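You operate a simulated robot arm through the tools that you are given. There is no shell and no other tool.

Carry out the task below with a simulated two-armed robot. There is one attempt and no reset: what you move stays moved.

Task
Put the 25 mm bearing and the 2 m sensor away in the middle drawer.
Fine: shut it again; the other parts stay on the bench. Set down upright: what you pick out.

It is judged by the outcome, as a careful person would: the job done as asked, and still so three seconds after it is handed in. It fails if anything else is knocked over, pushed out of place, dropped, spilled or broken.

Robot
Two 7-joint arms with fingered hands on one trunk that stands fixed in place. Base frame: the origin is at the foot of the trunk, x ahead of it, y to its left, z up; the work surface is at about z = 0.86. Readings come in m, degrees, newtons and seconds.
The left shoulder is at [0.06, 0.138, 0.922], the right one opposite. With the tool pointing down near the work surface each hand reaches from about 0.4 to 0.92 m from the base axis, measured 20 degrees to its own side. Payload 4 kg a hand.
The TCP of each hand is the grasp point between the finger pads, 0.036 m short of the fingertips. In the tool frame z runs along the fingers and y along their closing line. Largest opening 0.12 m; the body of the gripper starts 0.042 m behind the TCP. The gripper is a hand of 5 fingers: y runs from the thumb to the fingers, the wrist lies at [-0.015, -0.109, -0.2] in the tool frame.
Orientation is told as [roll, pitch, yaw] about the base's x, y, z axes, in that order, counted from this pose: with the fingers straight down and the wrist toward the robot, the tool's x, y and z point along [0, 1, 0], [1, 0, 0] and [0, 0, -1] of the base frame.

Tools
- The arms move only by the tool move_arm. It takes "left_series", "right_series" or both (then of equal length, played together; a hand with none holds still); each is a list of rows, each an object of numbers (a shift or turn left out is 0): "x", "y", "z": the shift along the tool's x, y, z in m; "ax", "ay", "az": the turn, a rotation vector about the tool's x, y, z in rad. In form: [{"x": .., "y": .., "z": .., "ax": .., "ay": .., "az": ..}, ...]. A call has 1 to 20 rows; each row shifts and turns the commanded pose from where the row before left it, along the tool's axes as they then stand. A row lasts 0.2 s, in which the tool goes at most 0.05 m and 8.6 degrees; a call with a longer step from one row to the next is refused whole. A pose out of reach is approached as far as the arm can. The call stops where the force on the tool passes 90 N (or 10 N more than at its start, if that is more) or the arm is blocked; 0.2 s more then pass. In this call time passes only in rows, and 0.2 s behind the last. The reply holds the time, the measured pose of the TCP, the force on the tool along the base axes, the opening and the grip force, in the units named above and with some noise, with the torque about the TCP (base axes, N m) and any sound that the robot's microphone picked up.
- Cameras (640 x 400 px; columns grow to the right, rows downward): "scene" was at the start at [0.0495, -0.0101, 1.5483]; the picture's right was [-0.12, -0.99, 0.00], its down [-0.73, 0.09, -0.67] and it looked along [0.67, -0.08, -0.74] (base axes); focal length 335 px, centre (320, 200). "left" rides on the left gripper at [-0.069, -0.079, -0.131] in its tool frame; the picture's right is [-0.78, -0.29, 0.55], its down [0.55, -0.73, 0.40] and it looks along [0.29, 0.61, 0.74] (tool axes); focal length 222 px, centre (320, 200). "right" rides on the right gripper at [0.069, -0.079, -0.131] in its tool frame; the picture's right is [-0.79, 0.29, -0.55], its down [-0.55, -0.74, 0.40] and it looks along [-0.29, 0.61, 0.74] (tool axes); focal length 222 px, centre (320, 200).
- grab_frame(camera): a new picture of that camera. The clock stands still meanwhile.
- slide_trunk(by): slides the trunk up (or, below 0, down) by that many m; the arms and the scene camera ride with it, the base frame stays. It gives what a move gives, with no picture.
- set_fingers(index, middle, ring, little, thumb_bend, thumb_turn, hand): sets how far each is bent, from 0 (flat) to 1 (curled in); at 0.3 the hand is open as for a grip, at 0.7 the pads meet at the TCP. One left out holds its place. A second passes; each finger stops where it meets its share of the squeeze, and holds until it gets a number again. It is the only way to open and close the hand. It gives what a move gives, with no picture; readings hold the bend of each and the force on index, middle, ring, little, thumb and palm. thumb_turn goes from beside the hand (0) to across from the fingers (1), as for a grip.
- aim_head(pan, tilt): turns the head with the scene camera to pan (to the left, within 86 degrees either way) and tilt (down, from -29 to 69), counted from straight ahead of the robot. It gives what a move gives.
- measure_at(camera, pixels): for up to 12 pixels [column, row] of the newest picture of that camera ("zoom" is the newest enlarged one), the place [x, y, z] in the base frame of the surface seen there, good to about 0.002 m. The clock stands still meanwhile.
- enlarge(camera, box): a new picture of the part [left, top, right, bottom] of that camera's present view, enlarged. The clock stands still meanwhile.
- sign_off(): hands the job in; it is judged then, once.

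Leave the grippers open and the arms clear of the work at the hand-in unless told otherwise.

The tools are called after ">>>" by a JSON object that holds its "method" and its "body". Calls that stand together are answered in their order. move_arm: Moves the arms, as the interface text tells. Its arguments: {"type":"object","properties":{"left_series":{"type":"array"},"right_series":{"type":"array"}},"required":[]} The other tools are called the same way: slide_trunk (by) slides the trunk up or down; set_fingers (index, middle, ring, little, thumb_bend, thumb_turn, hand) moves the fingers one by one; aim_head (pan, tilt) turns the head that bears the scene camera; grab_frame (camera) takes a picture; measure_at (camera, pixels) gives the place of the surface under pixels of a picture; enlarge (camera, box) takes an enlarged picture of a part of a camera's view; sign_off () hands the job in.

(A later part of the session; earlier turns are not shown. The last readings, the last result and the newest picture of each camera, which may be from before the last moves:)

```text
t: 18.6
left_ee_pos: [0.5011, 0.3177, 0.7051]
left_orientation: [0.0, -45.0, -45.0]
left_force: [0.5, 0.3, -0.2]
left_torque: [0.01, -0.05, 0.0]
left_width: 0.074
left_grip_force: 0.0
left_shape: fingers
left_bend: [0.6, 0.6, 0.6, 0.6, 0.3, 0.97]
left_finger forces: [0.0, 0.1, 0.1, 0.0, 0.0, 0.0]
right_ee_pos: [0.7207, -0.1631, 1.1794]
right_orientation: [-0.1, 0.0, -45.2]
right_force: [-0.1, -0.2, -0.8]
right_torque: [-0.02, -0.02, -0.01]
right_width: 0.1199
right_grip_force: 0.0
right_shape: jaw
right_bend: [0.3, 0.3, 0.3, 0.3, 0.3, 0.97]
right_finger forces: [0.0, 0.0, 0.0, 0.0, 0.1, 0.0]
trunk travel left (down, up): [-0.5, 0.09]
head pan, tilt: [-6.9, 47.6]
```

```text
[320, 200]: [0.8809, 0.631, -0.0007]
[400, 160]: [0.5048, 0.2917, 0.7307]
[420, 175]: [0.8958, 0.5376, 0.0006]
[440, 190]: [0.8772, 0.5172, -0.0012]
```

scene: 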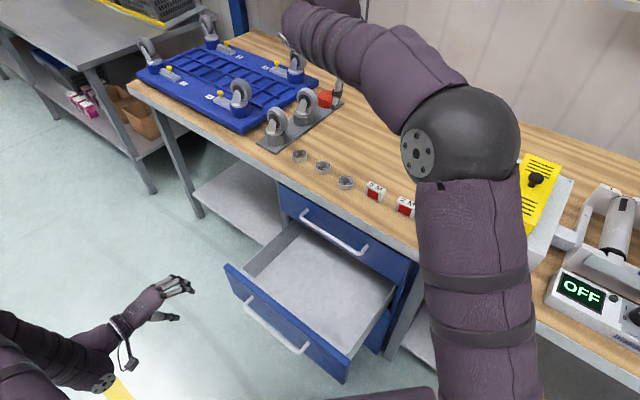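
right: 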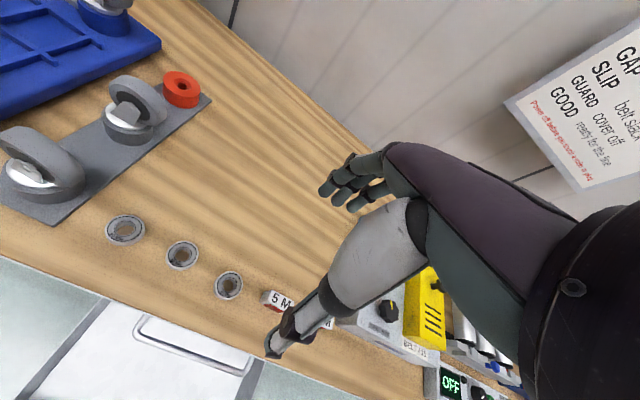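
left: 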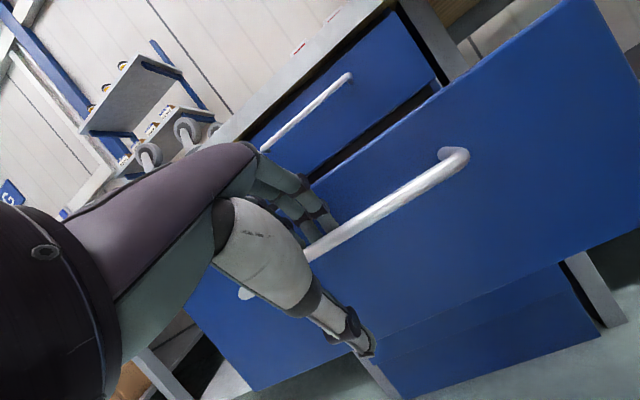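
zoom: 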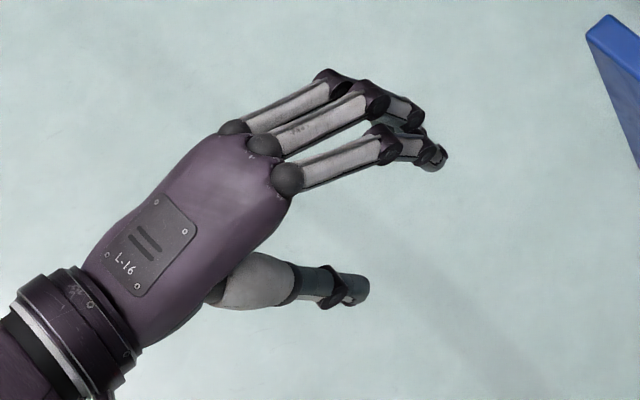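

Only three long fingers plus thumb are plainly visible. To know which command moves which finger, I bend the right index to 0.6 in free air and look.

>>> {"method": "set_fingers", "body": {"hand": "right", "index": 0.6}}

>>> {"method": "enlarge", "body": {"camera": "right", "box": [200, 140, 440, 380]}}

>>> {"method": "set_fingers", "body": {"hand": "right", "index": 0.3, "middle": 0.6}}

>>> {"method": "enlarge", "body": {"camera": "right", "box": [200, 140, 440, 380]}}

```text
t: 19.6
left_ee_pos: [0.5005, 0.3178, 0.7046]
left_orientation: [0.0, -45.2, -45.1]
left_force: [-0.4, 0.2, 0.1]
left_torque: [-0.02, 0.0, -0.02]
left_width: 0.0739
left_grip_force: 0.1
left_shape: fingers
left_bend: [0.6, 0.6, 0.6, 0.6, 0.3, 0.97]
left_finger forces: [0.0, 0.1, 0.0, 0.0, 0.0, 0.1]
right_ee_pos: [0.7203, -0.1649, 1.1789]
right_orientation: [0.0, 0.0, -44.9]
right_force: [0.2, -0.5, 0.3]
right_torque: [0.0, -0.02, -0.01]
right_width: 0.0742
right_grip_force: 0.1
right_shape: fingers
right_bend: [0.6, 0.3, 0.3, 0.3, 0.3, 0.97]
right_finger forces: [0.1, 0.0, 0.0, 0.1, 0.1, 0.0]
trunk travel left (down, up): [-0.5, 0.09]
head pan, tilt: [-6.9, 47.6]
```

```text
1.67 times, centred on (320, 260) of right
```

zoom: 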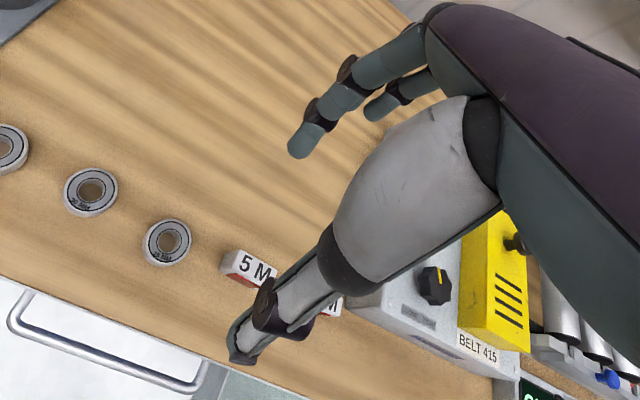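

```text
t: 20.6
left_ee_pos: [0.4999, 0.318, 0.7051]
left_orientation: [0.0, -45.1, -45.1]
left_force: [0.5, -0.1, 0.3]
left_torque: [0.01, 0.0, -0.02]
left_width: 0.0741
left_grip_force: 0.0
left_shape: fingers
left_bend: [0.6, 0.6, 0.6, 0.6, 0.3, 0.97]
left_finger forces: [0.0, 0.1, 0.1, 0.0, 0.0, 0.0]
right_ee_pos: [0.7194, -0.1644, 1.1796]
right_orientation: [0.0, 0.0, -45.1]
right_force: [-0.7, -0.6, -0.4]
right_torque: [-0.02, -0.01, 0.0]
right_width: 0.1188
right_grip_force: 0.0
right_shape: fingers
right_bend: [0.3, 0.6, 0.3, 0.3, 0.3, 0.97]
right_finger forces: [0.0, 0.0, 0.0, 0.0, 0.0, 0.0]
trunk travel left (down, up): [-0.5, 0.09]
head pan, tilt: [-6.9, 47.6]
```

```text
1.67 times, centred on (320, 260) of right
```

zoom: 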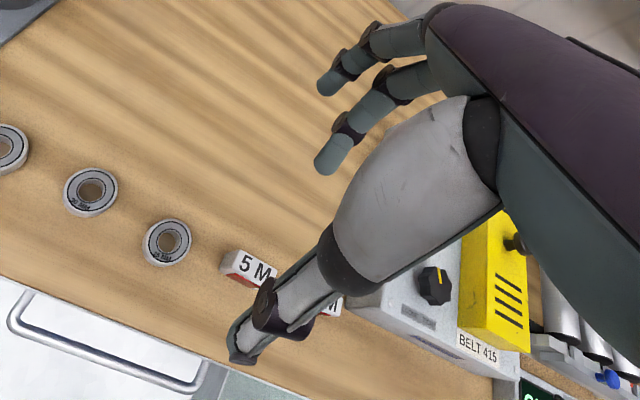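

So index is the nearest finger, middle the next; they straddle the grasp point opposite the thumb. I measure the bent middle fingertip (328,160) in this zoom to know its reach.

>>> {"method": "measure_at", "body": {"camera": "zoom", "pixels": [[325, 165], [332, 155], [345, 140], [328, 88], [240, 350], [168, 243], [150, 245], [187, 245]]}}

>>> {"method": "set_fingers", "body": {"hand": "right", "index": 0.45, "middle": 0.45, "thumb_bend": 0.45}}

>>> {"method": "enlarge", "body": {"camera": "right", "box": [200, 140, 440, 380]}}

```text
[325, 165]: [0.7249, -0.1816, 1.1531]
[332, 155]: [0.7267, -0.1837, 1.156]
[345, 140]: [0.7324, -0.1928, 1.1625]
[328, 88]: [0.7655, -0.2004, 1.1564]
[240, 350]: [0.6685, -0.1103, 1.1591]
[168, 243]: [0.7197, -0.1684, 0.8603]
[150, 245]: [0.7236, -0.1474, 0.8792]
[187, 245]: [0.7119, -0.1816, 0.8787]
```

```text
t: 21.6
left_ee_pos: [0.5014, 0.319, 0.705]
left_orientation: [0.0, -45.1, -45.1]
left_force: [-1.6, 0.3, -0.3]
left_torque: [0.02, 0.04, 0.01]
left_width: 0.0737
left_grip_force: 0.1
left_shape: fingers
left_bend: [0.6, 0.6, 0.6, 0.6, 0.3, 0.97]
left_finger forces: [0.0, 0.0, 0.0, 0.0, 0.0, 0.0]
right_ee_pos: [0.7194, -0.1629, 1.1781]
right_orientation: [0.0, -0.1, -45.1]
right_force: [0.2, -0.3, 0.4]
right_torque: [0.0, -0.02, -0.03]
right_width: 0.0754
right_grip_force: 0.1
right_shape: fingers
right_bend: [0.45, 0.45, 0.3, 0.3, 0.45, 0.97]
right_finger forces: [0.0, 0.0, 0.0, 0.0, 0.0, 0.0]
trunk travel left (down, up): [-0.5, 0.09]
head pan, tilt: [-6.9, 47.6]
```

```text
1.67 times, centred on (320, 260) of right
```

zoom: 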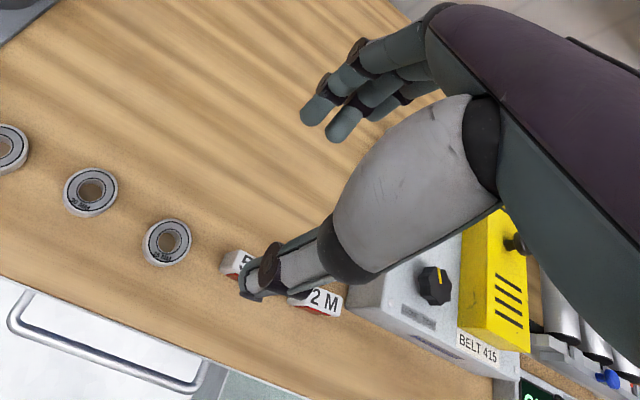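

Index and middle tips are now ±38 mm around the grasp point, the hand being right above the bearing (TCP 0.7194, −0.1638 against centre 0.719, −0.1645). Next I lower 0.23 m and look.

>>> {"method": "move_arm", "body": {"right_series": [{"z": 0.04}, {"z": 0.04}, {"z": 0.04}, {"z": 0.04}, {"z": 0.04}, {"z": 0.03}]}}

>>> {"method": "grab_frame", "body": {"camera": "right"}}

>>> {"method": "grab_frame", "body": {"camera": "scene"}}

```text
t: 23.0
left_ee_pos: [0.5015, 0.3202, 0.7048]
left_orientation: [0.0, -45.2, -45.1]
left_force: [0.2, -0.3, 0.6]
left_torque: [-0.02, 0.0, 0.0]
left_width: 0.0736
left_grip_force: 0.1
left_shape: fingers
left_bend: [0.6, 0.6, 0.6, 0.6, 0.3, 0.97]
left_finger forces: [0.0, 0.1, 0.1, 0.0, 0.1, 0.0]
right_ee_pos: [0.7208, -0.1642, 0.9481]
right_orientation: [0.0, 0.0, -45.1]
right_force: [-0.8, -0.2, -0.3]
right_torque: [0.02, -0.01, 0.0]
right_width: 0.0754
right_grip_force: 0.0
right_shape: fingers
right_bend: [0.45, 0.45, 0.3, 0.3, 0.45, 0.97]
right_finger forces: [0.1, 0.0, 0.0, 0.0, 0.1, 0.0]
trunk travel left (down, up): [-0.5, 0.09]
head pan, tilt: [-6.9, 47.6]
```

```text
taken
```

right: 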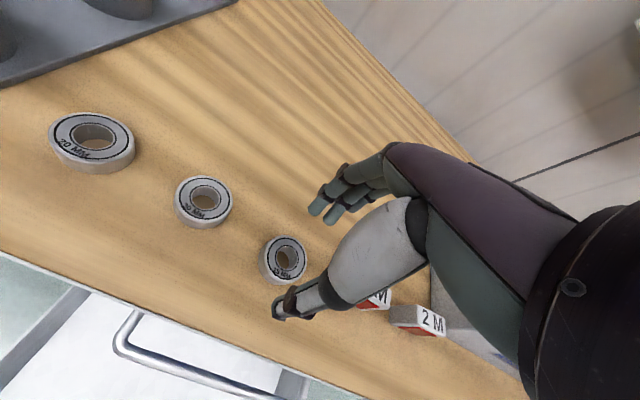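

```text
taken
```

scene: 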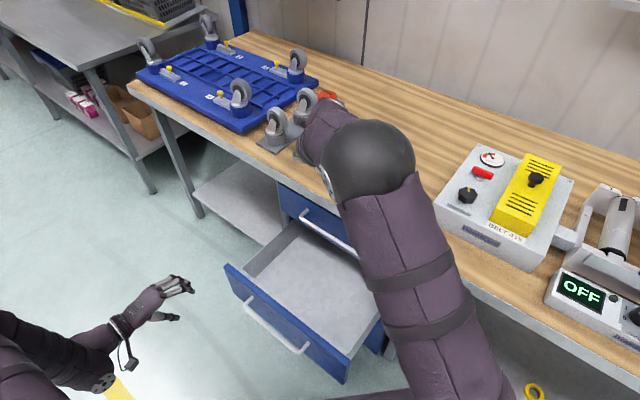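

The bearing is at (285,260) in the right camera, between thumb and fingers. I measure its ring again from this close view before the last descent.

>>> {"method": "enlarge", "body": {"camera": "right", "box": [240, 170, 400, 330]}}

>>> {"method": "measure_at", "body": {"camera": "right", "pixels": [[268, 258], [302, 260], [285, 242], [285, 278], [272, 246], [298, 274], [317, 210], [332, 217], [275, 312], [286, 260], [378, 298], [420, 316]]}}

```text
2.50 times, centred on (320, 250) of right
```

zoom: 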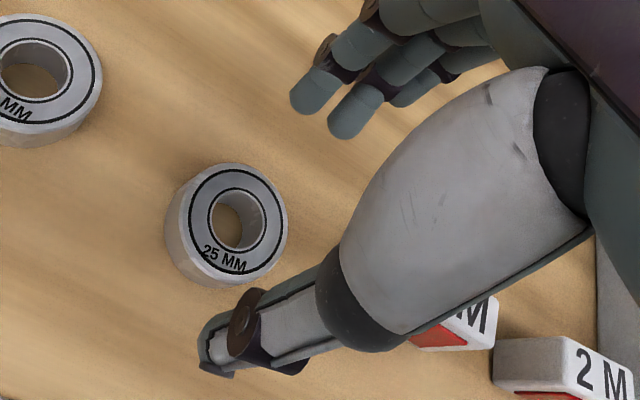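

```text
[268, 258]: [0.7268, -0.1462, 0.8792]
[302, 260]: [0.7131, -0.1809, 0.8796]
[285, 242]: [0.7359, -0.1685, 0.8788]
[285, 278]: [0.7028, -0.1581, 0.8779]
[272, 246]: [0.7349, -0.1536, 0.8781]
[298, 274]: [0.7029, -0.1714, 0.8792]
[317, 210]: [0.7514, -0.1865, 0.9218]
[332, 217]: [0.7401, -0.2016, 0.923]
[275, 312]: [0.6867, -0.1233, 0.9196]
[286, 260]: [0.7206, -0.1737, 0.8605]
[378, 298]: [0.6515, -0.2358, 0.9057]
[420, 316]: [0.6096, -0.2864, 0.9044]
```

Ring centre comes out at (0.7194, −0.163), the hand is within 1 mm of it. Next I lower 45 mm (to TCP z ≈ 0.903, tips ~7 mm above the bench), shifting 3 mm so that index and middle straddle the centre.

>>> {"method": "move_arm", "body": {"right_series": [{"z": 0.02, "x": 0.003}, {"z": 0.015}, {"z": 0.01}]}}

>>> {"method": "enlarge", "body": {"camera": "right", "box": [240, 170, 400, 330]}}

```text
t: 23.8
left_ee_pos: [0.501, 0.3177, 0.7038]
left_orientation: [0.0, -45.1, -45.1]
left_force: [0.1, 0.8, -1.0]
left_torque: [0.06, 0.02, 0.02]
left_width: 0.0738
left_grip_force: 0.0
left_shape: fingers
left_bend: [0.6, 0.6, 0.6, 0.6, 0.3, 0.97]
left_finger forces: [0.1, 0.0, 0.0, 0.0, 0.0, 0.0]
right_ee_pos: [0.7214, -0.161, 0.9034]
right_orientation: [0.1, 0.0, -45.2]
right_force: [0.0, 0.5, 0.3]
right_torque: [-0.02, -0.02, -0.01]
right_width: 0.0756
right_grip_force: 0.0
right_shape: fingers
right_bend: [0.45, 0.45, 0.3, 0.3, 0.45, 0.97]
right_finger forces: [0.0, 0.0, 0.0, 0.0, 0.0, 0.0]
trunk travel left (down, up): [-0.5, 0.09]
head pan, tilt: [-6.9, 47.6]
```

```text
2.50 times, centred on (320, 250) of right
```

zoom: 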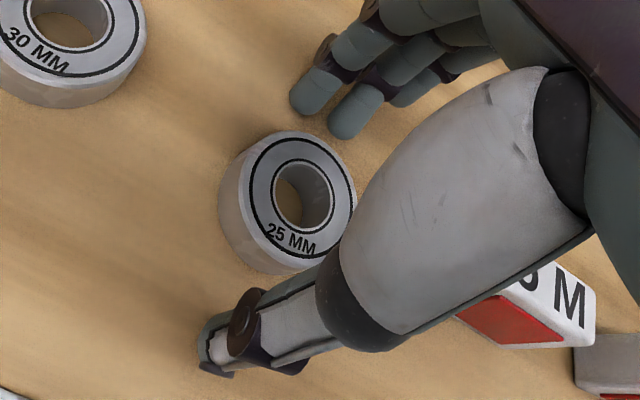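

The bearing sits nicely between. I measure the fingertip heights to see how low I can still go.

>>> {"method": "measure_at", "body": {"camera": "zoom", "pixels": [[300, 108], [345, 128], [212, 365], [205, 340], [230, 355], [215, 382], [290, 130], [300, 210], [240, 170], [345, 190], [300, 140], [270, 250]]}}

```text
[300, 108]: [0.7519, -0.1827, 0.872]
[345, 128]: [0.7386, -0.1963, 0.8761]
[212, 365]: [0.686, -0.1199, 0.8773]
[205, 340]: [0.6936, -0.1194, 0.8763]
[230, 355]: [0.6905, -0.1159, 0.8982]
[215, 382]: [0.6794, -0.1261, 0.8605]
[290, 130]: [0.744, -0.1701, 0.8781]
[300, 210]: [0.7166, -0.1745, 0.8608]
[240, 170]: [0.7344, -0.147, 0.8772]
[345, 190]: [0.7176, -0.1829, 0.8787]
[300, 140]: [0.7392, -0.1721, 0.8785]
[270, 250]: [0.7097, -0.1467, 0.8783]
```

Tips' lower ends are at about z 0.867. I go 3 mm lower, then close index, middle and thumb on the bearing; ring and little stay open.

>>> {"method": "move_arm", "body": {"right_series": [{"z": 0.003}]}}

>>> {"method": "set_fingers", "body": {"hand": "right", "index": 0.65, "middle": 0.65, "thumb_bend": 0.65}}

>>> {"method": "enlarge", "body": {"camera": "right", "box": [240, 170, 400, 330]}}

```text
t: 24.2
left_ee_pos: [0.5003, 0.3182, 0.7045]
left_orientation: [0.0, -45.2, -45.1]
left_force: [0.5, -0.2, 0.1]
left_torque: [0.01, -0.02, 0.01]
left_width: 0.0735
left_grip_force: 0.0
left_shape: fingers
left_bend: [0.6, 0.6, 0.6, 0.6, 0.3, 0.97]
left_finger forces: [0.0, 0.0, 0.1, 0.1, 0.0, 0.1]
right_ee_pos: [0.7212, -0.162, 0.9011]
right_orientation: [0.0, 0.0, -45.1]
right_force: [0.3, -0.1, 0.5]
right_torque: [-0.05, -0.02, 0.01]
right_width: 0.0755
right_grip_force: 0.2
right_shape: fingers
right_bend: [0.45, 0.45, 0.3, 0.3, 0.45, 0.97]
right_finger forces: [0.0, 0.1, 0.0, 0.0, 0.0, 0.0]
trunk travel left (down, up): [-0.5, 0.09]
head pan, tilt: [-6.9, 47.6]
```

```text
t: 25.2
left_ee_pos: [0.5006, 0.3178, 0.7046]
left_orientation: [0.1, -45.1, -45.0]
left_force: [0.3, 0.2, 0.5]
left_torque: [-0.03, -0.03, -0.01]
left_width: 0.0739
left_grip_force: 0.0
left_shape: fingers
left_bend: [0.6, 0.6, 0.6, 0.6, 0.3, 0.97]
left_finger forces: [0.0, 0.0, 0.0, 0.0, 0.0, 0.0]
right_ee_pos: [0.7217, -0.1629, 0.9004]
right_orientation: [-0.1, 0.0, -45.1]
right_force: [1.1, 0.0, 0.0]
right_torque: [0.0, -0.02, -0.01]
right_width: 0.0387
right_grip_force: 10.0
right_shape: fingers
right_bend: [0.6, 0.61, 0.3, 0.3, 0.58, 0.96]
right_finger forces: [5.0, 5.1, 0.0, 0.0, 9.9, 0.1]
trunk travel left (down, up): [-0.5, 0.09]
head pan, tilt: [-6.9, 47.6]
```

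```text
2.50 times, centred on (320, 250) of right
```

zoom: 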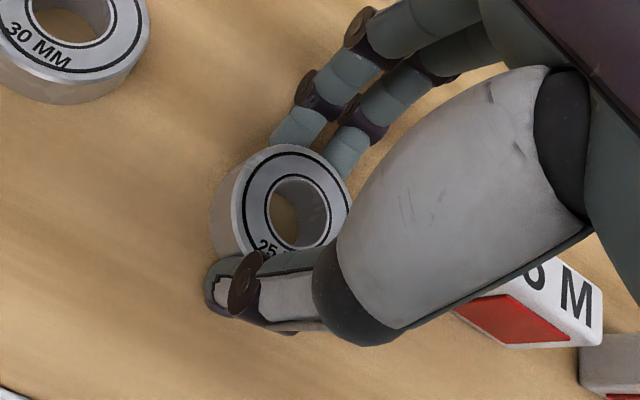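

Balanced grip: index 5.0, middle 5.1, thumb 9.9 N, width 38.7 mm. Next I lift slowly by 6 cm and look.

>>> {"method": "move_arm", "body": {"right_series": [{"z": -0.01}, {"z": -0.02}, {"z": -0.03}]}}

>>> {"method": "enlarge", "body": {"camera": "right", "box": [200, 150, 440, 350]}}

```text
t: 26.0
left_ee_pos: [0.5012, 0.3182, 0.704]
left_orientation: [0.0, -45.1, -45.1]
left_force: [0.3, -0.3, 0.2]
left_torque: [-0.01, 0.0, -0.01]
left_width: 0.0739
left_grip_force: 0.0
left_shape: fingers
left_bend: [0.6, 0.6, 0.6, 0.6, 0.3, 0.97]
left_finger forces: [0.1, 0.1, 0.0, 0.1, 0.0, 0.1]
right_ee_pos: [0.7216, -0.1626, 0.9616]
right_orientation: [0.0, 0.0, -45.0]
right_force: [0.2, -0.7, -0.8]
right_torque: [-0.02, -0.03, -0.02]
right_width: 0.0385
right_grip_force: 10.2
right_shape: fingers
right_bend: [0.6, 0.61, 0.3, 0.3, 0.58, 0.96]
right_finger forces: [4.9, 4.9, 0.1, 0.0, 10.0, 0.0]
trunk travel left (down, up): [-0.5, 0.09]
head pan, tilt: [-6.9, 47.6]
```

```text
2.00 times, centred on (320, 250) of right
```

zoom: 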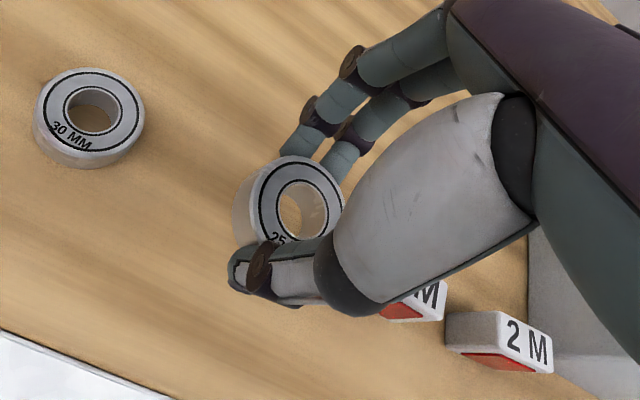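

Held level, grip steady at 10 N. Before carrying it over, I check from a fresh scene picture where the drawer front stands now.

>>> {"method": "grab_frame", "body": {"camera": "scene"}}

>>> {"method": "measure_at", "body": {"camera": "scene", "pixels": [[231, 270], [270, 307], [300, 337], [320, 358], [246, 268], [285, 300], [320, 340], [345, 358], [300, 270], [330, 300], [365, 300], [355, 330]]}}

```text
taken
```

scene: 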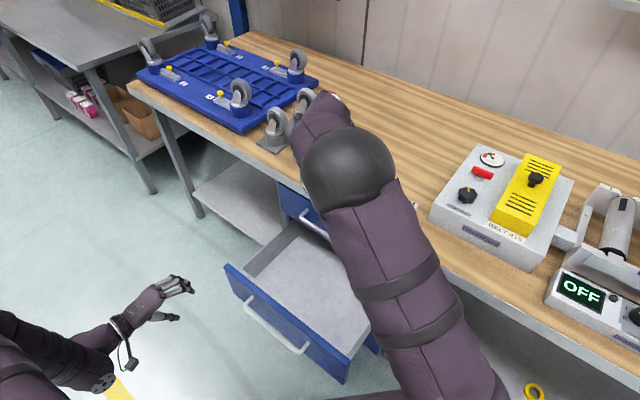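

```text
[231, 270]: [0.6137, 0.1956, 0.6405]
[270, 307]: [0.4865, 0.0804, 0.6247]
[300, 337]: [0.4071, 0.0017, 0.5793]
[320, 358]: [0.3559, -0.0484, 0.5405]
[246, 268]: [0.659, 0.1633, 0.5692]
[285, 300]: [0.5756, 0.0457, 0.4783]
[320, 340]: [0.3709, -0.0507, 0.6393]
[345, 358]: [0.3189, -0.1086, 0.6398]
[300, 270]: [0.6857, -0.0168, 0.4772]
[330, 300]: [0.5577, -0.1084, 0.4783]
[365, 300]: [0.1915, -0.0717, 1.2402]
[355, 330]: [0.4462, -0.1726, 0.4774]
```

Front outer face is at n ≈ −0.287, inner wall about −0.31; the top handle at −0.512. I target n ≈ −0.405, s ≈ 0.38. Next I carry the bearing level out over the drawer, 0.22 m outward.

>>> {"method": "move_arm", "body": {"right_series": [{"y": -0.02, "z": -0.01}, {"y": -0.035, "z": -0.01, "x": -0.003}, {"y": -0.035, "x": -0.003}, {"y": -0.035, "x": -0.003}, {"y": -0.035, "x": -0.003}, {"y": -0.035, "x": -0.003}, {"y": -0.025}]}}

>>> {"method": "grab_frame", "body": {"camera": "scene"}}

>>> {"method": "grab_frame", "body": {"camera": "right"}}

```text
t: 27.6
left_ee_pos: [0.5005, 0.3197, 0.7056]
left_orientation: [-0.1, -45.2, -45.1]
left_force: [-0.5, -0.5, 0.4]
left_torque: [0.0, -0.02, -0.01]
left_width: 0.0737
left_grip_force: 0.0
left_shape: fingers
left_bend: [0.6, 0.6, 0.6, 0.6, 0.3, 0.97]
left_finger forces: [0.0, 0.0, 0.0, 0.0, 0.0, 0.1]
right_ee_pos: [0.5545, -0.0167, 0.9814]
right_orientation: [0.0, 0.0, -45.1]
right_force: [-1.0, -0.8, -0.8]
right_torque: [0.0, -0.02, 0.0]
right_width: 0.0385
right_grip_force: 10.0
right_shape: fingers
right_bend: [0.6, 0.61, 0.3, 0.3, 0.58, 0.96]
right_finger forces: [4.9, 5.0, 0.1, 0.0, 9.8, 0.0]
trunk travel left (down, up): [-0.5, 0.09]
head pan, tilt: [-6.9, 47.6]
```

```text
taken
```

scene: 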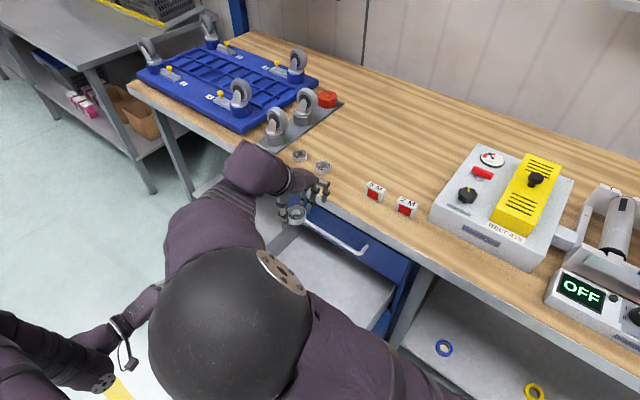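

```text
taken
```

right: 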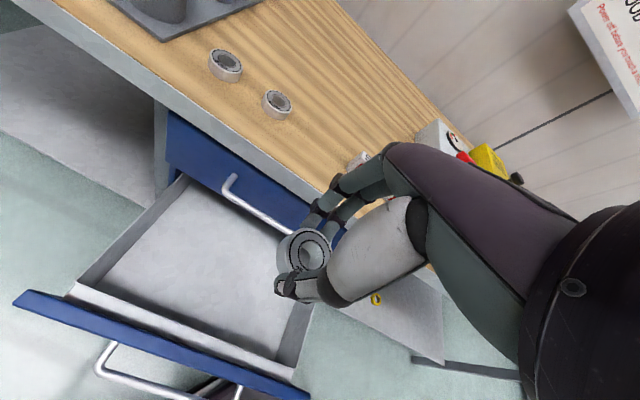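

The hand is over the open drawer (s 0.380, n −0.404), bearing level. Next I lower 0.2 m and check that nothing is close.

>>> {"method": "move_arm", "body": {"right_series": [{"z": 0.04}, {"z": 0.04}, {"z": 0.04}, {"z": 0.04}, {"z": 0.04}]}}

>>> {"method": "grab_frame", "body": {"camera": "scene"}}

>>> {"method": "grab_frame", "body": {"camera": "right"}}

>>> {"method": "grab_frame", "body": {"camera": "left"}}

```text
t: 28.8
left_ee_pos: [0.501, 0.3183, 0.7046]
left_orientation: [-0.1, -45.1, -45.0]
left_force: [0.5, 0.2, -0.7]
left_torque: [0.0, 0.01, 0.01]
left_width: 0.0736
left_grip_force: 0.1
left_shape: fingers
left_bend: [0.6, 0.6, 0.6, 0.6, 0.3, 0.97]
left_finger forces: [0.0, 0.0, 0.0, 0.0, 0.0, 0.0]
right_ee_pos: [0.5574, -0.0151, 0.7804]
right_orientation: [-0.1, -0.1, -45.0]
right_force: [-1.4, 0.4, -1.4]
right_torque: [0.03, 0.03, -0.03]
right_width: 0.0385
right_grip_force: 10.5
right_shape: fingers
right_bend: [0.6, 0.61, 0.3, 0.3, 0.58, 0.96]
right_finger forces: [4.9, 5.0, 0.0, 0.0, 9.9, 0.0]
trunk travel left (down, up): [-0.5, 0.09]
head pan, tilt: [-6.9, 47.6]
```

```text
taken
```

scene: 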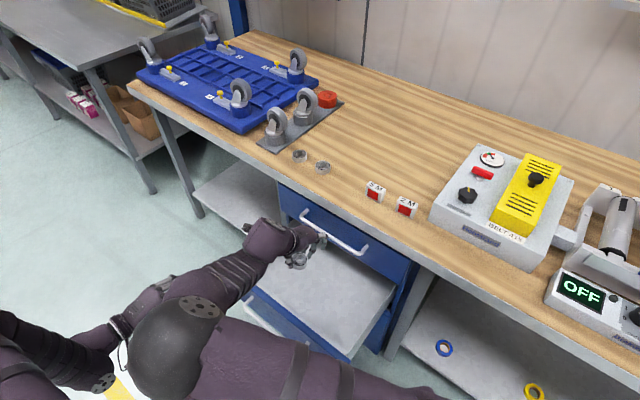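

```text
taken
```

right: 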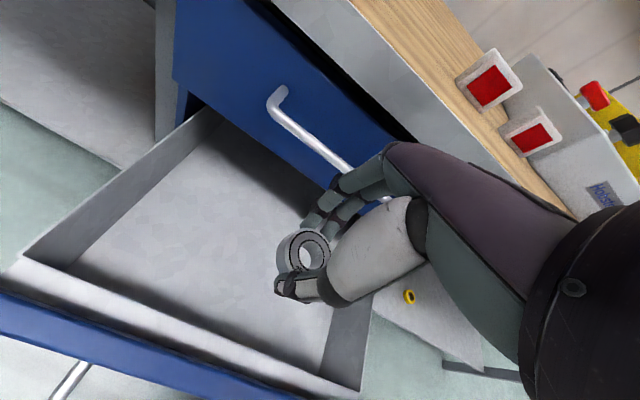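

```text
taken
```

left: 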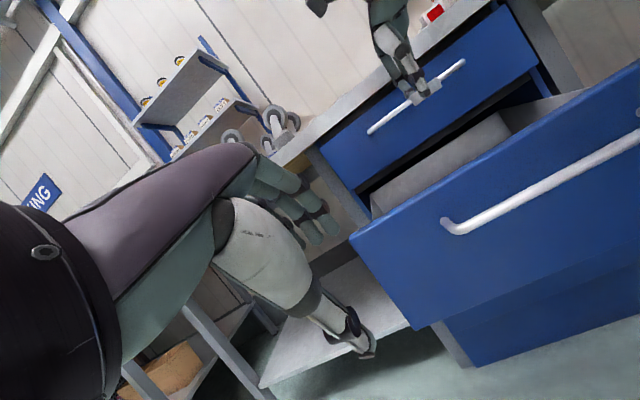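

The bearing hangs over the drawer floor, clear all round. But the right elbow at (180,350) comes near the left hand; I measure the elbow and left arm before going lower.

>>> {"method": "measure_at", "body": {"camera": "scene", "pixels": [[165, 335], [150, 360], [200, 310], [225, 280], [265, 250], [150, 300], [120, 335], [95, 380], [130, 325], [300, 375], [190, 290], [250, 235]]}}

```text
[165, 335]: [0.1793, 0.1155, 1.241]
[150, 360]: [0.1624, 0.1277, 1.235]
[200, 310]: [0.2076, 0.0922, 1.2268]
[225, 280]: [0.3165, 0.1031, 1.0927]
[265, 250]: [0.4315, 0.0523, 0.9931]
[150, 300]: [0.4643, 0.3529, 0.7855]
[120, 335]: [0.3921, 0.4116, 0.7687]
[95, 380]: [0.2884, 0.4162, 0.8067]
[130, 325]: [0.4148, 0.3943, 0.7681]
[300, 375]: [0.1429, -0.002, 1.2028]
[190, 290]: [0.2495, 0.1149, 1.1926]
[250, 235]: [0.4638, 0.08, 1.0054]
```

The elbow is at z ≈ 1.2 while the left arm is at z ≈ 0.77, over 0.3 m apart. Next I lower 0.2 m further and check.

>>> {"method": "move_arm", "body": {"right_series": [{"z": 0.04}, {"z": 0.04}, {"z": 0.04}, {"z": 0.04}, {"z": 0.04}]}}

>>> {"method": "grab_frame", "body": {"camera": "scene"}}

>>> {"method": "grab_frame", "body": {"camera": "right"}}

>>> {"method": "grab_frame", "body": {"camera": "left"}}

```text
t: 30.0
left_ee_pos: [0.5007, 0.3189, 0.7049]
left_orientation: [0.0, -45.1, -45.0]
left_force: [-0.6, 0.3, 0.4]
left_torque: [0.04, 0.01, 0.0]
left_width: 0.0737
left_grip_force: 0.0
left_shape: fingers
left_bend: [0.6, 0.6, 0.6, 0.6, 0.3, 0.97]
left_finger forces: [0.0, 0.0, 0.1, 0.0, 0.0, 0.0]
right_ee_pos: [0.5569, -0.0175, 0.5809]
right_orientation: [0.0, -0.1, -45.1]
right_force: [0.6, -0.3, -0.8]
right_torque: [0.02, 0.02, 0.02]
right_width: 0.0383
right_grip_force: 9.3
right_shape: fingers
right_bend: [0.6, 0.61, 0.3, 0.3, 0.58, 0.96]
right_finger forces: [5.0, 4.9, 0.1, 0.0, 9.6, 0.0]
trunk travel left (down, up): [-0.5, 0.09]
head pan, tilt: [-6.9, 47.6]
```

```text
taken
```

scene: 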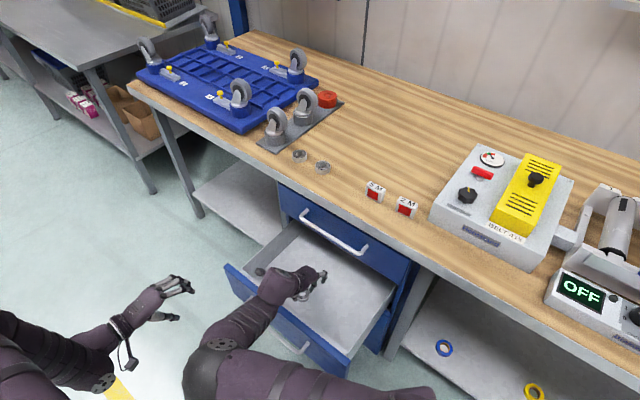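

```text
taken
```

right: 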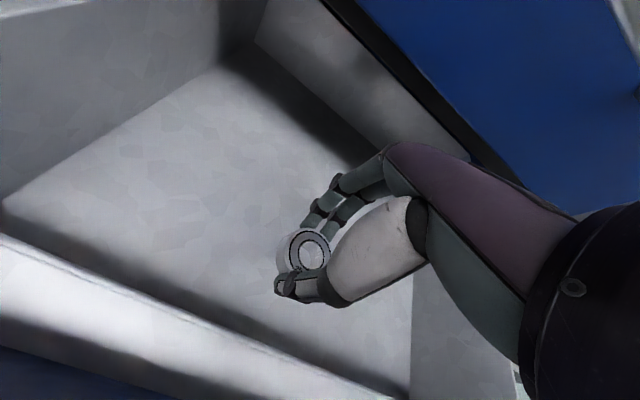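

```text
taken
```

left: 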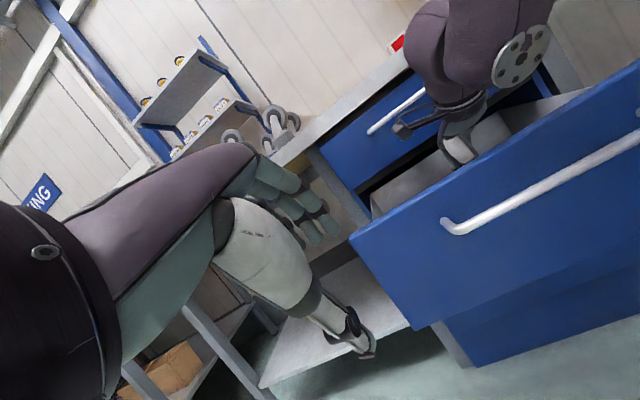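

The hand is inside the drawer with room all round; the bearing's bottom is ~6 cm above the floor. I lower 5.5 cm and then creep to the floor.

>>> {"method": "move_arm", "body": {"right_series": [{"z": 0.02}, {"z": 0.02}, {"z": 0.012}, {"z": 0.006}]}}

>>> {"method": "grab_frame", "body": {"camera": "left"}}

>>> {"method": "enlarge", "body": {"camera": "right", "box": [200, 150, 440, 350]}}

```text
t: 31.0
left_ee_pos: [0.502, 0.3173, 0.705]
left_orientation: [0.1, -45.1, -45.1]
left_force: [-0.9, 0.3, -0.7]
left_torque: [0.0, 0.01, 0.03]
left_width: 0.0738
left_grip_force: 0.0
left_shape: fingers
left_bend: [0.6, 0.6, 0.6, 0.6, 0.3, 0.97]
left_finger forces: [0.0, 0.0, 0.0, 0.0, 0.1, 0.0]
right_ee_pos: [0.5564, -0.0168, 0.522]
right_orientation: [0.0, 0.0, -45.1]
right_force: [0.2, -0.3, -0.8]
right_torque: [0.03, 0.01, 0.04]
right_width: 0.0383
right_grip_force: 9.5
right_shape: fingers
right_bend: [0.6, 0.61, 0.3, 0.3, 0.58, 0.96]
right_finger forces: [5.0, 5.0, 0.0, 0.0, 9.7, 0.0]
trunk travel left (down, up): [-0.5, 0.09]
head pan, tilt: [-6.9, 47.6]
```

```text
taken
```

left: 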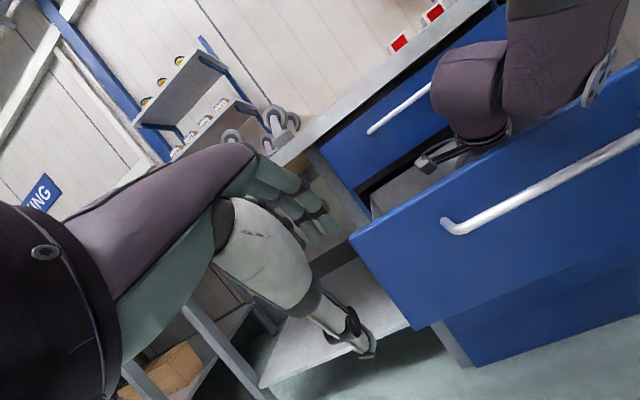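

```text
2.00 times, centred on (320, 250) of right
```

zoom: 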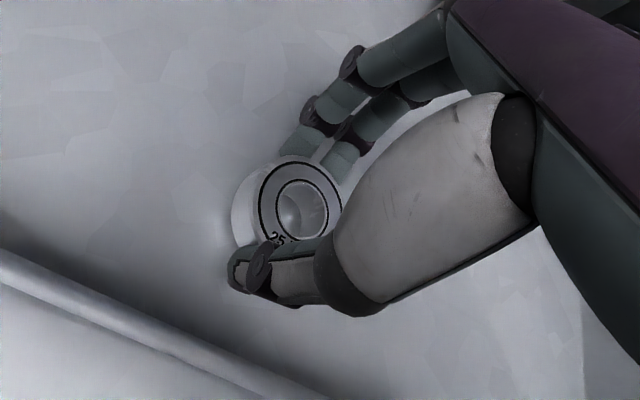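

No contact yet. I measure the bearing's top and the floor to know the gap left.

>>> {"method": "measure_at", "body": {"camera": "zoom", "pixels": [[268, 200], [332, 215], [300, 165], [290, 210], [300, 215], [150, 150], [180, 300], [250, 220]]}}

```text
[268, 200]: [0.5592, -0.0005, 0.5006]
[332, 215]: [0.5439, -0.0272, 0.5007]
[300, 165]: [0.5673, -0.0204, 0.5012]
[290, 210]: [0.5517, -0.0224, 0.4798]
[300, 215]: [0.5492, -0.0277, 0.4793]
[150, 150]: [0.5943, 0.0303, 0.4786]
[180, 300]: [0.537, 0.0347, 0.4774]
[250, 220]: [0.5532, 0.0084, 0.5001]
```

Bearing top is at 0.5008, so about 4.5 mm remains. I lower 3 mm, then 1 mm, and read the force.

>>> {"method": "move_arm", "body": {"right_series": [{"z": 0.003}, {"z": 0.001}]}}

```text
t: 31.6
left_ee_pos: [0.5006, 0.3177, 0.7044]
left_orientation: [0.0, -45.1, -45.1]
left_force: [-0.5, 0.3, -0.1]
left_torque: [-0.01, -0.02, -0.02]
left_width: 0.0737
left_grip_force: 0.1
left_shape: fingers
left_bend: [0.6, 0.6, 0.6, 0.6, 0.3, 0.97]
left_finger forces: [0.1, 0.1, 0.0, 0.0, 0.0, 0.0]
right_ee_pos: [0.5558, -0.016, 0.5188]
right_orientation: [-0.1, -0.1, -45.1]
right_force: [-0.6, -0.4, 0.3]
right_torque: [-0.08, -0.02, 0.01]
right_width: 0.0387
right_grip_force: 10.9
right_shape: fingers
right_bend: [0.6, 0.61, 0.3, 0.3, 0.58, 0.96]
right_finger forces: [4.9, 6.0, 0.0, 0.0, 9.8, 0.1]
trunk travel left (down, up): [-0.5, 0.09]
head pan, tilt: [-6.9, 47.6]
```

Close to touching (z force rose slightly). One more millimetre.

>>> {"method": "move_arm", "body": {"right_series": [{"z": 0.001}]}}

```text
t: 32.0
left_ee_pos: [0.501, 0.3189, 0.7053]
left_orientation: [0.0, -45.1, -45.2]
left_force: [-0.4, 0.7, -0.5]
left_torque: [-0.02, 0.02, -0.01]
left_width: 0.0739
left_grip_force: 0.1
left_shape: fingers
left_bend: [0.6, 0.6, 0.6, 0.6, 0.3, 0.97]
left_finger forces: [0.0, 0.0, 0.0, 0.0, 0.0, 0.0]
right_ee_pos: [0.5567, -0.0172, 0.5193]
right_orientation: [0.0, -0.2, -45.1]
right_force: [1.1, -0.4, 4.8]
right_torque: [-0.13, -0.1, -0.03]
right_width: 0.0384
right_grip_force: 12.1
right_shape: fingers
right_bend: [0.6, 0.61, 0.3, 0.3, 0.58, 0.96]
right_finger forces: [7.2, 7.9, 0.0, 0.1, 10.1, 0.0]
trunk travel left (down, up): [-0.5, 0.09]
head pan, tilt: [-6.9, 47.6]
```

The floor now pushes back with 4.8 N: the bearing stands on it. I open index, middle and thumb to 0.45.

>>> {"method": "set_fingers", "body": {"hand": "right", "index": 0.45, "middle": 0.45, "thumb_bend": 0.45}}

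>>> {"method": "enlarge", "body": {"camera": "right", "box": [200, 150, 440, 350]}}

```text
t: 33.0
left_ee_pos: [0.5013, 0.3192, 0.7046]
left_orientation: [0.0, -45.1, -45.1]
left_force: [-0.1, 0.5, -0.4]
left_torque: [-0.03, 0.05, -0.01]
left_width: 0.0739
left_grip_force: 0.0
left_shape: fingers
left_bend: [0.6, 0.6, 0.6, 0.6, 0.3, 0.97]
left_finger forces: [0.0, 0.1, 0.0, 0.0, 0.0, 0.0]
right_ee_pos: [0.5554, -0.0164, 0.5172]
right_orientation: [0.1, 0.0, -45.1]
right_force: [-0.7, 3.0, 7.4]
right_torque: [-0.13, -0.24, 0.12]
right_width: 0.0729
right_grip_force: 4.2
right_shape: fingers
right_bend: [0.46, 0.45, 0.3, 0.3, 0.45, 0.97]
right_finger forces: [5.3, 2.2, 0.0, 0.1, 0.1, 0.1]
trunk travel left (down, up): [-0.5, 0.09]
head pan, tilt: [-6.9, 47.6]
```

```text
2.00 times, centred on (320, 250) of right
```

zoom: 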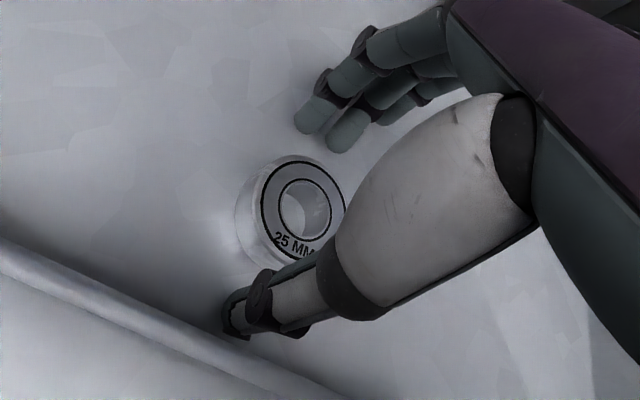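

The bearing lies flat and free; the opened fingertips rest lightly on the floor. I rise straight up 6 cm and check that it stays.

>>> {"method": "move_arm", "body": {"right_series": [{"z": -0.005}, {"z": -0.015}, {"z": -0.04}]}}

>>> {"method": "enlarge", "body": {"camera": "right", "box": [200, 150, 440, 350]}}

>>> {"method": "measure_at", "body": {"camera": "zoom", "pixels": [[250, 190], [310, 200], [280, 165], [280, 230]]}}

```text
t: 33.8
left_ee_pos: [0.5004, 0.3186, 0.7053]
left_orientation: [0.0, -45.1, -45.2]
left_force: [-0.5, 0.4, -0.3]
left_torque: [0.02, -0.02, 0.0]
left_width: 0.0737
left_grip_force: 0.1
left_shape: fingers
left_bend: [0.6, 0.6, 0.6, 0.6, 0.3, 0.97]
left_finger forces: [0.0, 0.0, 0.0, 0.0, 0.1, 0.1]
right_ee_pos: [0.5562, -0.0176, 0.5773]
right_orientation: [-0.1, 0.0, -45.2]
right_force: [-0.8, 0.4, -0.7]
right_torque: [-0.01, -0.01, 0.04]
right_width: 0.0745
right_grip_force: 0.1
right_shape: fingers
right_bend: [0.45, 0.45, 0.3, 0.3, 0.45, 0.97]
right_finger forces: [0.0, 0.2, 0.0, 0.1, 0.0, 0.0]
trunk travel left (down, up): [-0.5, 0.09]
head pan, tilt: [-6.9, 47.6]
```

```text
2.00 times, centred on (320, 250) of right
```

zoom: 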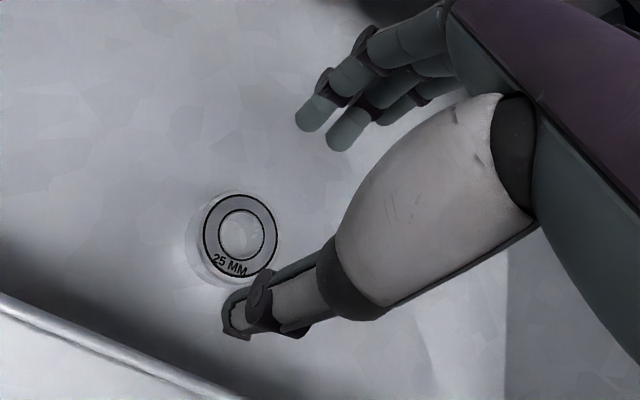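

```text
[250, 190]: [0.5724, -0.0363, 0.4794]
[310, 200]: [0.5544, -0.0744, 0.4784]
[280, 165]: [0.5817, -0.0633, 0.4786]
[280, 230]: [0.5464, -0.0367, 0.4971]
```

The bearing stays put, flat on the drawer floor. Next I raise the hand 0.4 m straight up, back the way it came, and look.

>>> {"method": "move_arm", "body": {"right_series": [{"z": -0.04}, {"z": -0.04}, {"z": -0.04}, {"z": -0.04}, {"z": -0.04}, {"z": -0.04}, {"z": -0.04}, {"z": -0.04}, {"z": -0.04}, {"z": -0.04}]}}

>>> {"method": "grab_frame", "body": {"camera": "scene"}}

>>> {"method": "measure_at", "body": {"camera": "scene", "pixels": [[430, 216], [434, 205], [450, 180], [470, 152], [466, 194], [482, 172], [540, 178], [403, 207], [410, 213], [375, 193], [450, 205], [445, 190]]}}

```text
t: 36.0
left_ee_pos: [0.501, 0.3187, 0.7049]
left_orientation: [0.0, -45.2, -45.2]
left_force: [-0.5, -0.5, 0.4]
left_torque: [0.01, 0.01, 0.0]
left_width: 0.0739
left_grip_force: 0.1
left_shape: fingers
left_bend: [0.6, 0.6, 0.6, 0.6, 0.3, 0.97]
left_finger forces: [0.0, 0.0, 0.0, 0.0, 0.0, 0.0]
right_ee_pos: [0.5568, -0.015, 0.9797]
right_orientation: [0.0, 0.0, -45.1]
right_force: [0.7, 0.0, 0.2]
right_torque: [0.03, -0.01, -0.01]
right_width: 0.0741
right_grip_force: 0.0
right_shape: fingers
right_bend: [0.45, 0.45, 0.3, 0.3, 0.45, 0.97]
right_finger forces: [0.0, 0.0, 0.0, 0.1, 0.1, 0.0]
trunk travel left (down, up): [-0.5, 0.09]
head pan, tilt: [-6.9, 47.6]
```

```text
taken
```

scene: 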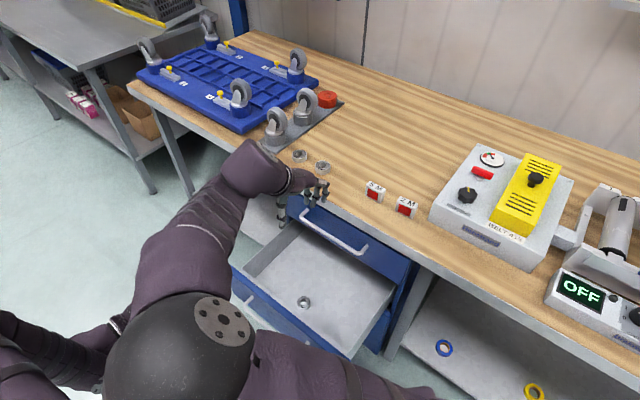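

```text
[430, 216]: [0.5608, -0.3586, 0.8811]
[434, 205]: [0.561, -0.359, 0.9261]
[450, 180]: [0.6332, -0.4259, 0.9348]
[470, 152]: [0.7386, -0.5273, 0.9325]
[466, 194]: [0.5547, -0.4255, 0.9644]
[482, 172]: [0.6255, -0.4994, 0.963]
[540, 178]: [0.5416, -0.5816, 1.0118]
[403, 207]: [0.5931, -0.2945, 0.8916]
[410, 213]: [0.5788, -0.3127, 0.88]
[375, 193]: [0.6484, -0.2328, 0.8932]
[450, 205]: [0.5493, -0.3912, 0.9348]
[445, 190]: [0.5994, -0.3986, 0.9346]
```

The bearing sits on the drawer floor at (304,301). The control box's left face is at s ≈ 0.145, top z 0.935 — about 2 cm clear of where my ring finger will come. Next I move the hand level at z ≈ 0.98 to above the 2 M sensor.

>>> {"method": "move_arm", "body": {"right_series": [{"x": -0.0211, "y": 0.0292}, {"x": -0.0211, "y": 0.0292}, {"x": -0.0211, "y": 0.0292}, {"x": -0.0211, "y": 0.0292}, {"x": -0.0211, "y": 0.0292}, {"x": -0.0211, "y": 0.0292}, {"x": -0.0211, "y": 0.0292}, {"x": -0.0211, "y": 0.0292}]}}

>>> {"method": "grab_frame", "body": {"camera": "right"}}

>>> {"method": "grab_frame", "body": {"camera": "scene"}}

```text
t: 37.8
left_ee_pos: [0.501, 0.318, 0.7043]
left_orientation: [0.1, -45.0, -45.2]
left_force: [-0.8, 0.9, 0.8]
left_torque: [0.0, 0.01, 0.0]
left_width: 0.0736
left_grip_force: 0.1
left_shape: fingers
left_bend: [0.6, 0.6, 0.6, 0.6, 0.3, 0.97]
left_finger forces: [0.0, 0.0, 0.0, 0.1, 0.1, 0.1]
right_ee_pos: [0.6004, -0.302, 0.9777]
right_orientation: [0.0, 0.0, -45.0]
right_force: [-0.4, 0.6, 0.1]
right_torque: [0.01, -0.02, 0.01]
right_width: 0.0745
right_grip_force: 0.1
right_shape: fingers
right_bend: [0.45, 0.45, 0.3, 0.3, 0.45, 0.97]
right_finger forces: [0.1, 0.0, 0.0, 0.0, 0.1, 0.0]
trunk travel left (down, up): [-0.5, 0.09]
head pan, tilt: [-6.9, 47.6]
```

```text
taken
```

right: 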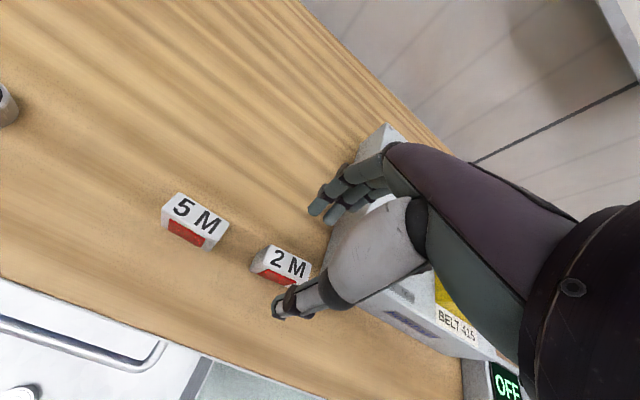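

```text
taken
```

scene: 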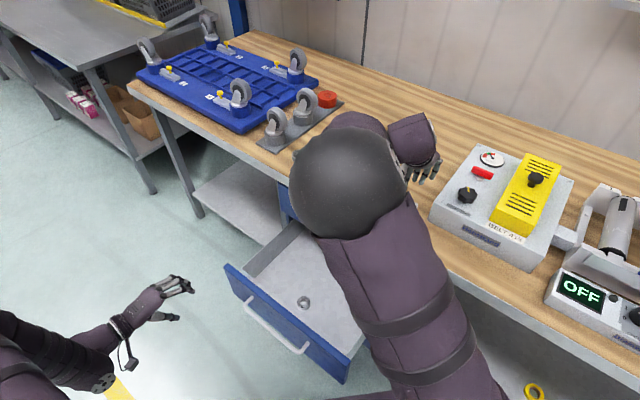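

The hand is above the 2 M sensor, seen at (280,265) in the right camera. I enlarge it and measure its top corners and turn.

>>> {"method": "enlarge", "body": {"camera": "right", "box": [230, 200, 350, 320]}}

>>> {"method": "measure_at", "body": {"camera": "zoom", "pixels": [[285, 195], [330, 190], [320, 230], [280, 240], [140, 180], [160, 155]]}}

```text
3.33 times, centred on (290, 260) of right
```

zoom: 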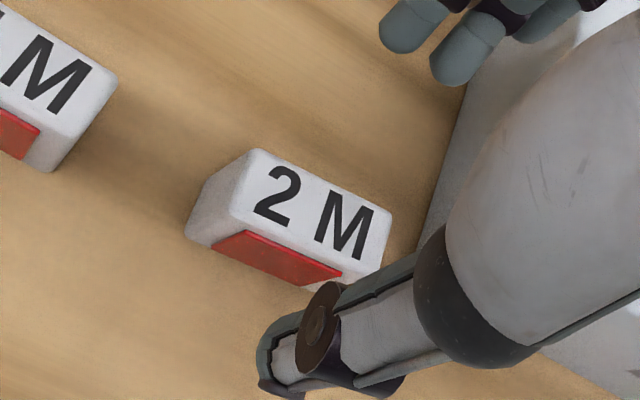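

```text
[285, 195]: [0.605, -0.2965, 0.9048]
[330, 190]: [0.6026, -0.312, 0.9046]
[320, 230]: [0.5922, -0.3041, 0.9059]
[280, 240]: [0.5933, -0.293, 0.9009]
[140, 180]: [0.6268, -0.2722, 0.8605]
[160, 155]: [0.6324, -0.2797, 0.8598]
```

I measure the four top corners, just inside their edges, and the fingertips.

>>> {"method": "measure_at", "body": {"camera": "zoom", "pixels": [[258, 157], [383, 214], [369, 260], [240, 208], [250, 180], [377, 238], [320, 185], [305, 235], [395, 40], [455, 70], [285, 365], [400, 35]]}}

```text
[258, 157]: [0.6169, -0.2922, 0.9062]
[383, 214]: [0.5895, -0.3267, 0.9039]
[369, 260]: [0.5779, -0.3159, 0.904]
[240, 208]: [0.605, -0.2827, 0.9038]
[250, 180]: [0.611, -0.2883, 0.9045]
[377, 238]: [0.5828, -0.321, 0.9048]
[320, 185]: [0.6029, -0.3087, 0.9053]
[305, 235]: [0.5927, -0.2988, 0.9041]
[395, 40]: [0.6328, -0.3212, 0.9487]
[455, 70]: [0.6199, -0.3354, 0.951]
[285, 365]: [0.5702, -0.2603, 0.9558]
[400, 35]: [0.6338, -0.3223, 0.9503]
```

The sensor is turned about 6° from the hand (its width runs at 51°), centre (0.597, −0.304). Next I turn the hand by 6° to match and lower to TCP z ≈ 0.917.

>>> {"method": "move_arm", "body": {"right_series": [{"az": -0.105}, {"z": 0.03, "x": 0.001}, {"z": 0.02}, {"z": 0.01}]}}

>>> {"method": "enlarge", "body": {"camera": "right", "box": [220, 160, 400, 340]}}

```text
t: 38.8
left_ee_pos: [0.501, 0.3192, 0.7043]
left_orientation: [0.0, -45.2, -45.1]
left_force: [-0.4, 0.2, -0.1]
left_torque: [0.0, -0.01, -0.01]
left_width: 0.0738
left_grip_force: 0.1
left_shape: fingers
left_bend: [0.6, 0.6, 0.6, 0.6, 0.3, 0.97]
left_finger forces: [0.0, 0.0, 0.0, 0.0, 0.0, 0.1]
right_ee_pos: [0.6018, -0.2999, 0.9186]
right_orientation: [0.0, 0.0, -39.0]
right_force: [0.0, -0.9, -0.1]
right_torque: [0.01, -0.01, 0.0]
right_width: 0.0747
right_grip_force: 0.1
right_shape: fingers
right_bend: [0.45, 0.45, 0.3, 0.3, 0.45, 0.97]
right_finger forces: [0.1, 0.0, 0.0, 0.0, 0.0, 0.0]
trunk travel left (down, up): [-0.5, 0.09]
head pan, tilt: [-6.9, 47.6]
```

```text
2.22 times, centred on (310, 250) of right
```

zoom: 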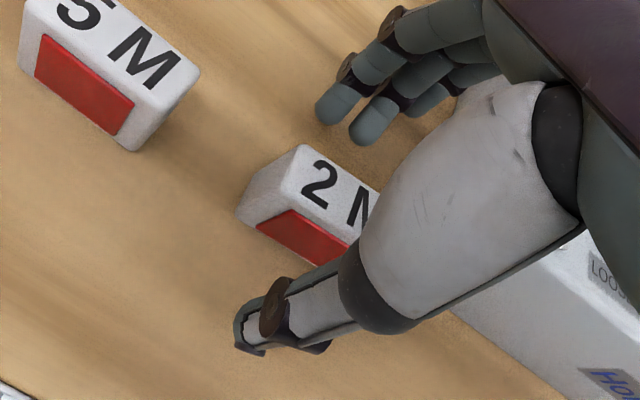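

The sensor sits between thumb and fingers, centred to about 1 mm. I lower 6 mm and close index, middle and thumb on its front and back faces.

>>> {"method": "move_arm", "body": {"right_series": [{"z": 0.006}]}}

>>> {"method": "set_fingers", "body": {"hand": "right", "index": 0.72, "middle": 0.72, "thumb_bend": 0.72}}

>>> {"method": "enlarge", "body": {"camera": "right", "box": [220, 160, 400, 340]}}

```text
t: 39.2
left_ee_pos: [0.5006, 0.3189, 0.7048]
left_orientation: [0.1, -45.1, -45.0]
left_force: [0.4, -0.5, -0.4]
left_torque: [0.03, -0.04, -0.02]
left_width: 0.0739
left_grip_force: 0.2
left_shape: fingers
left_bend: [0.6, 0.6, 0.6, 0.6, 0.3, 0.97]
left_finger forces: [0.0, 0.1, 0.0, 0.0, 0.0, 0.0]
right_ee_pos: [0.6022, -0.3, 0.9126]
right_orientation: [0.0, 0.1, -39.0]
right_force: [0.8, -0.3, -0.4]
right_torque: [0.01, -0.03, -0.01]
right_width: 0.0746
right_grip_force: 0.1
right_shape: fingers
right_bend: [0.45, 0.45, 0.3, 0.3, 0.45, 0.97]
right_finger forces: [0.0, 0.0, 0.1, 0.0, 0.1, 0.0]
trunk travel left (down, up): [-0.5, 0.09]
head pan, tilt: [-6.9, 47.6]
```

```text
t: 40.2
left_ee_pos: [0.5013, 0.3197, 0.7051]
left_orientation: [0.0, -45.1, -45.2]
left_force: [0.3, -0.5, -0.2]
left_torque: [0.0, 0.03, 0.01]
left_width: 0.074
left_grip_force: 0.1
left_shape: fingers
left_bend: [0.6, 0.6, 0.6, 0.6, 0.3, 0.97]
left_finger forces: [0.0, 0.0, 0.1, 0.1, 0.1, 0.0]
right_ee_pos: [0.6016, -0.2993, 0.9123]
right_orientation: [-0.1, 0.0, -39.0]
right_force: [-0.8, 0.8, 0.3]
right_torque: [-0.01, -0.03, -0.03]
right_width: 0.0172
right_grip_force: 12.1
right_shape: fingers
right_bend: [0.66, 0.71, 0.3, 0.3, 0.65, 0.95]
right_finger forces: [8.3, 3.5, 0.0, 0.0, 11.9, 0.1]
trunk travel left (down, up): [-0.5, 0.09]
head pan, tilt: [-6.9, 47.6]
```

```text
2.22 times, centred on (310, 250) of right
```

zoom: 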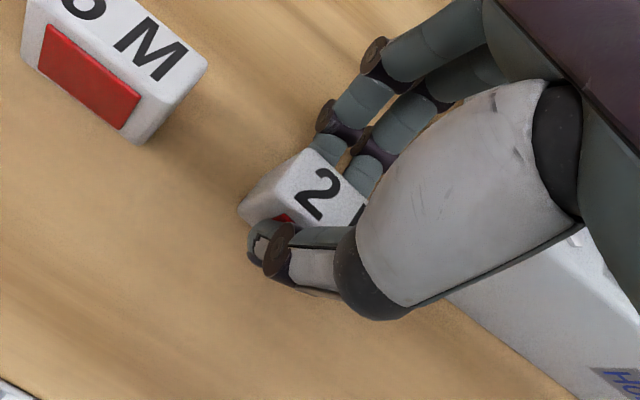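

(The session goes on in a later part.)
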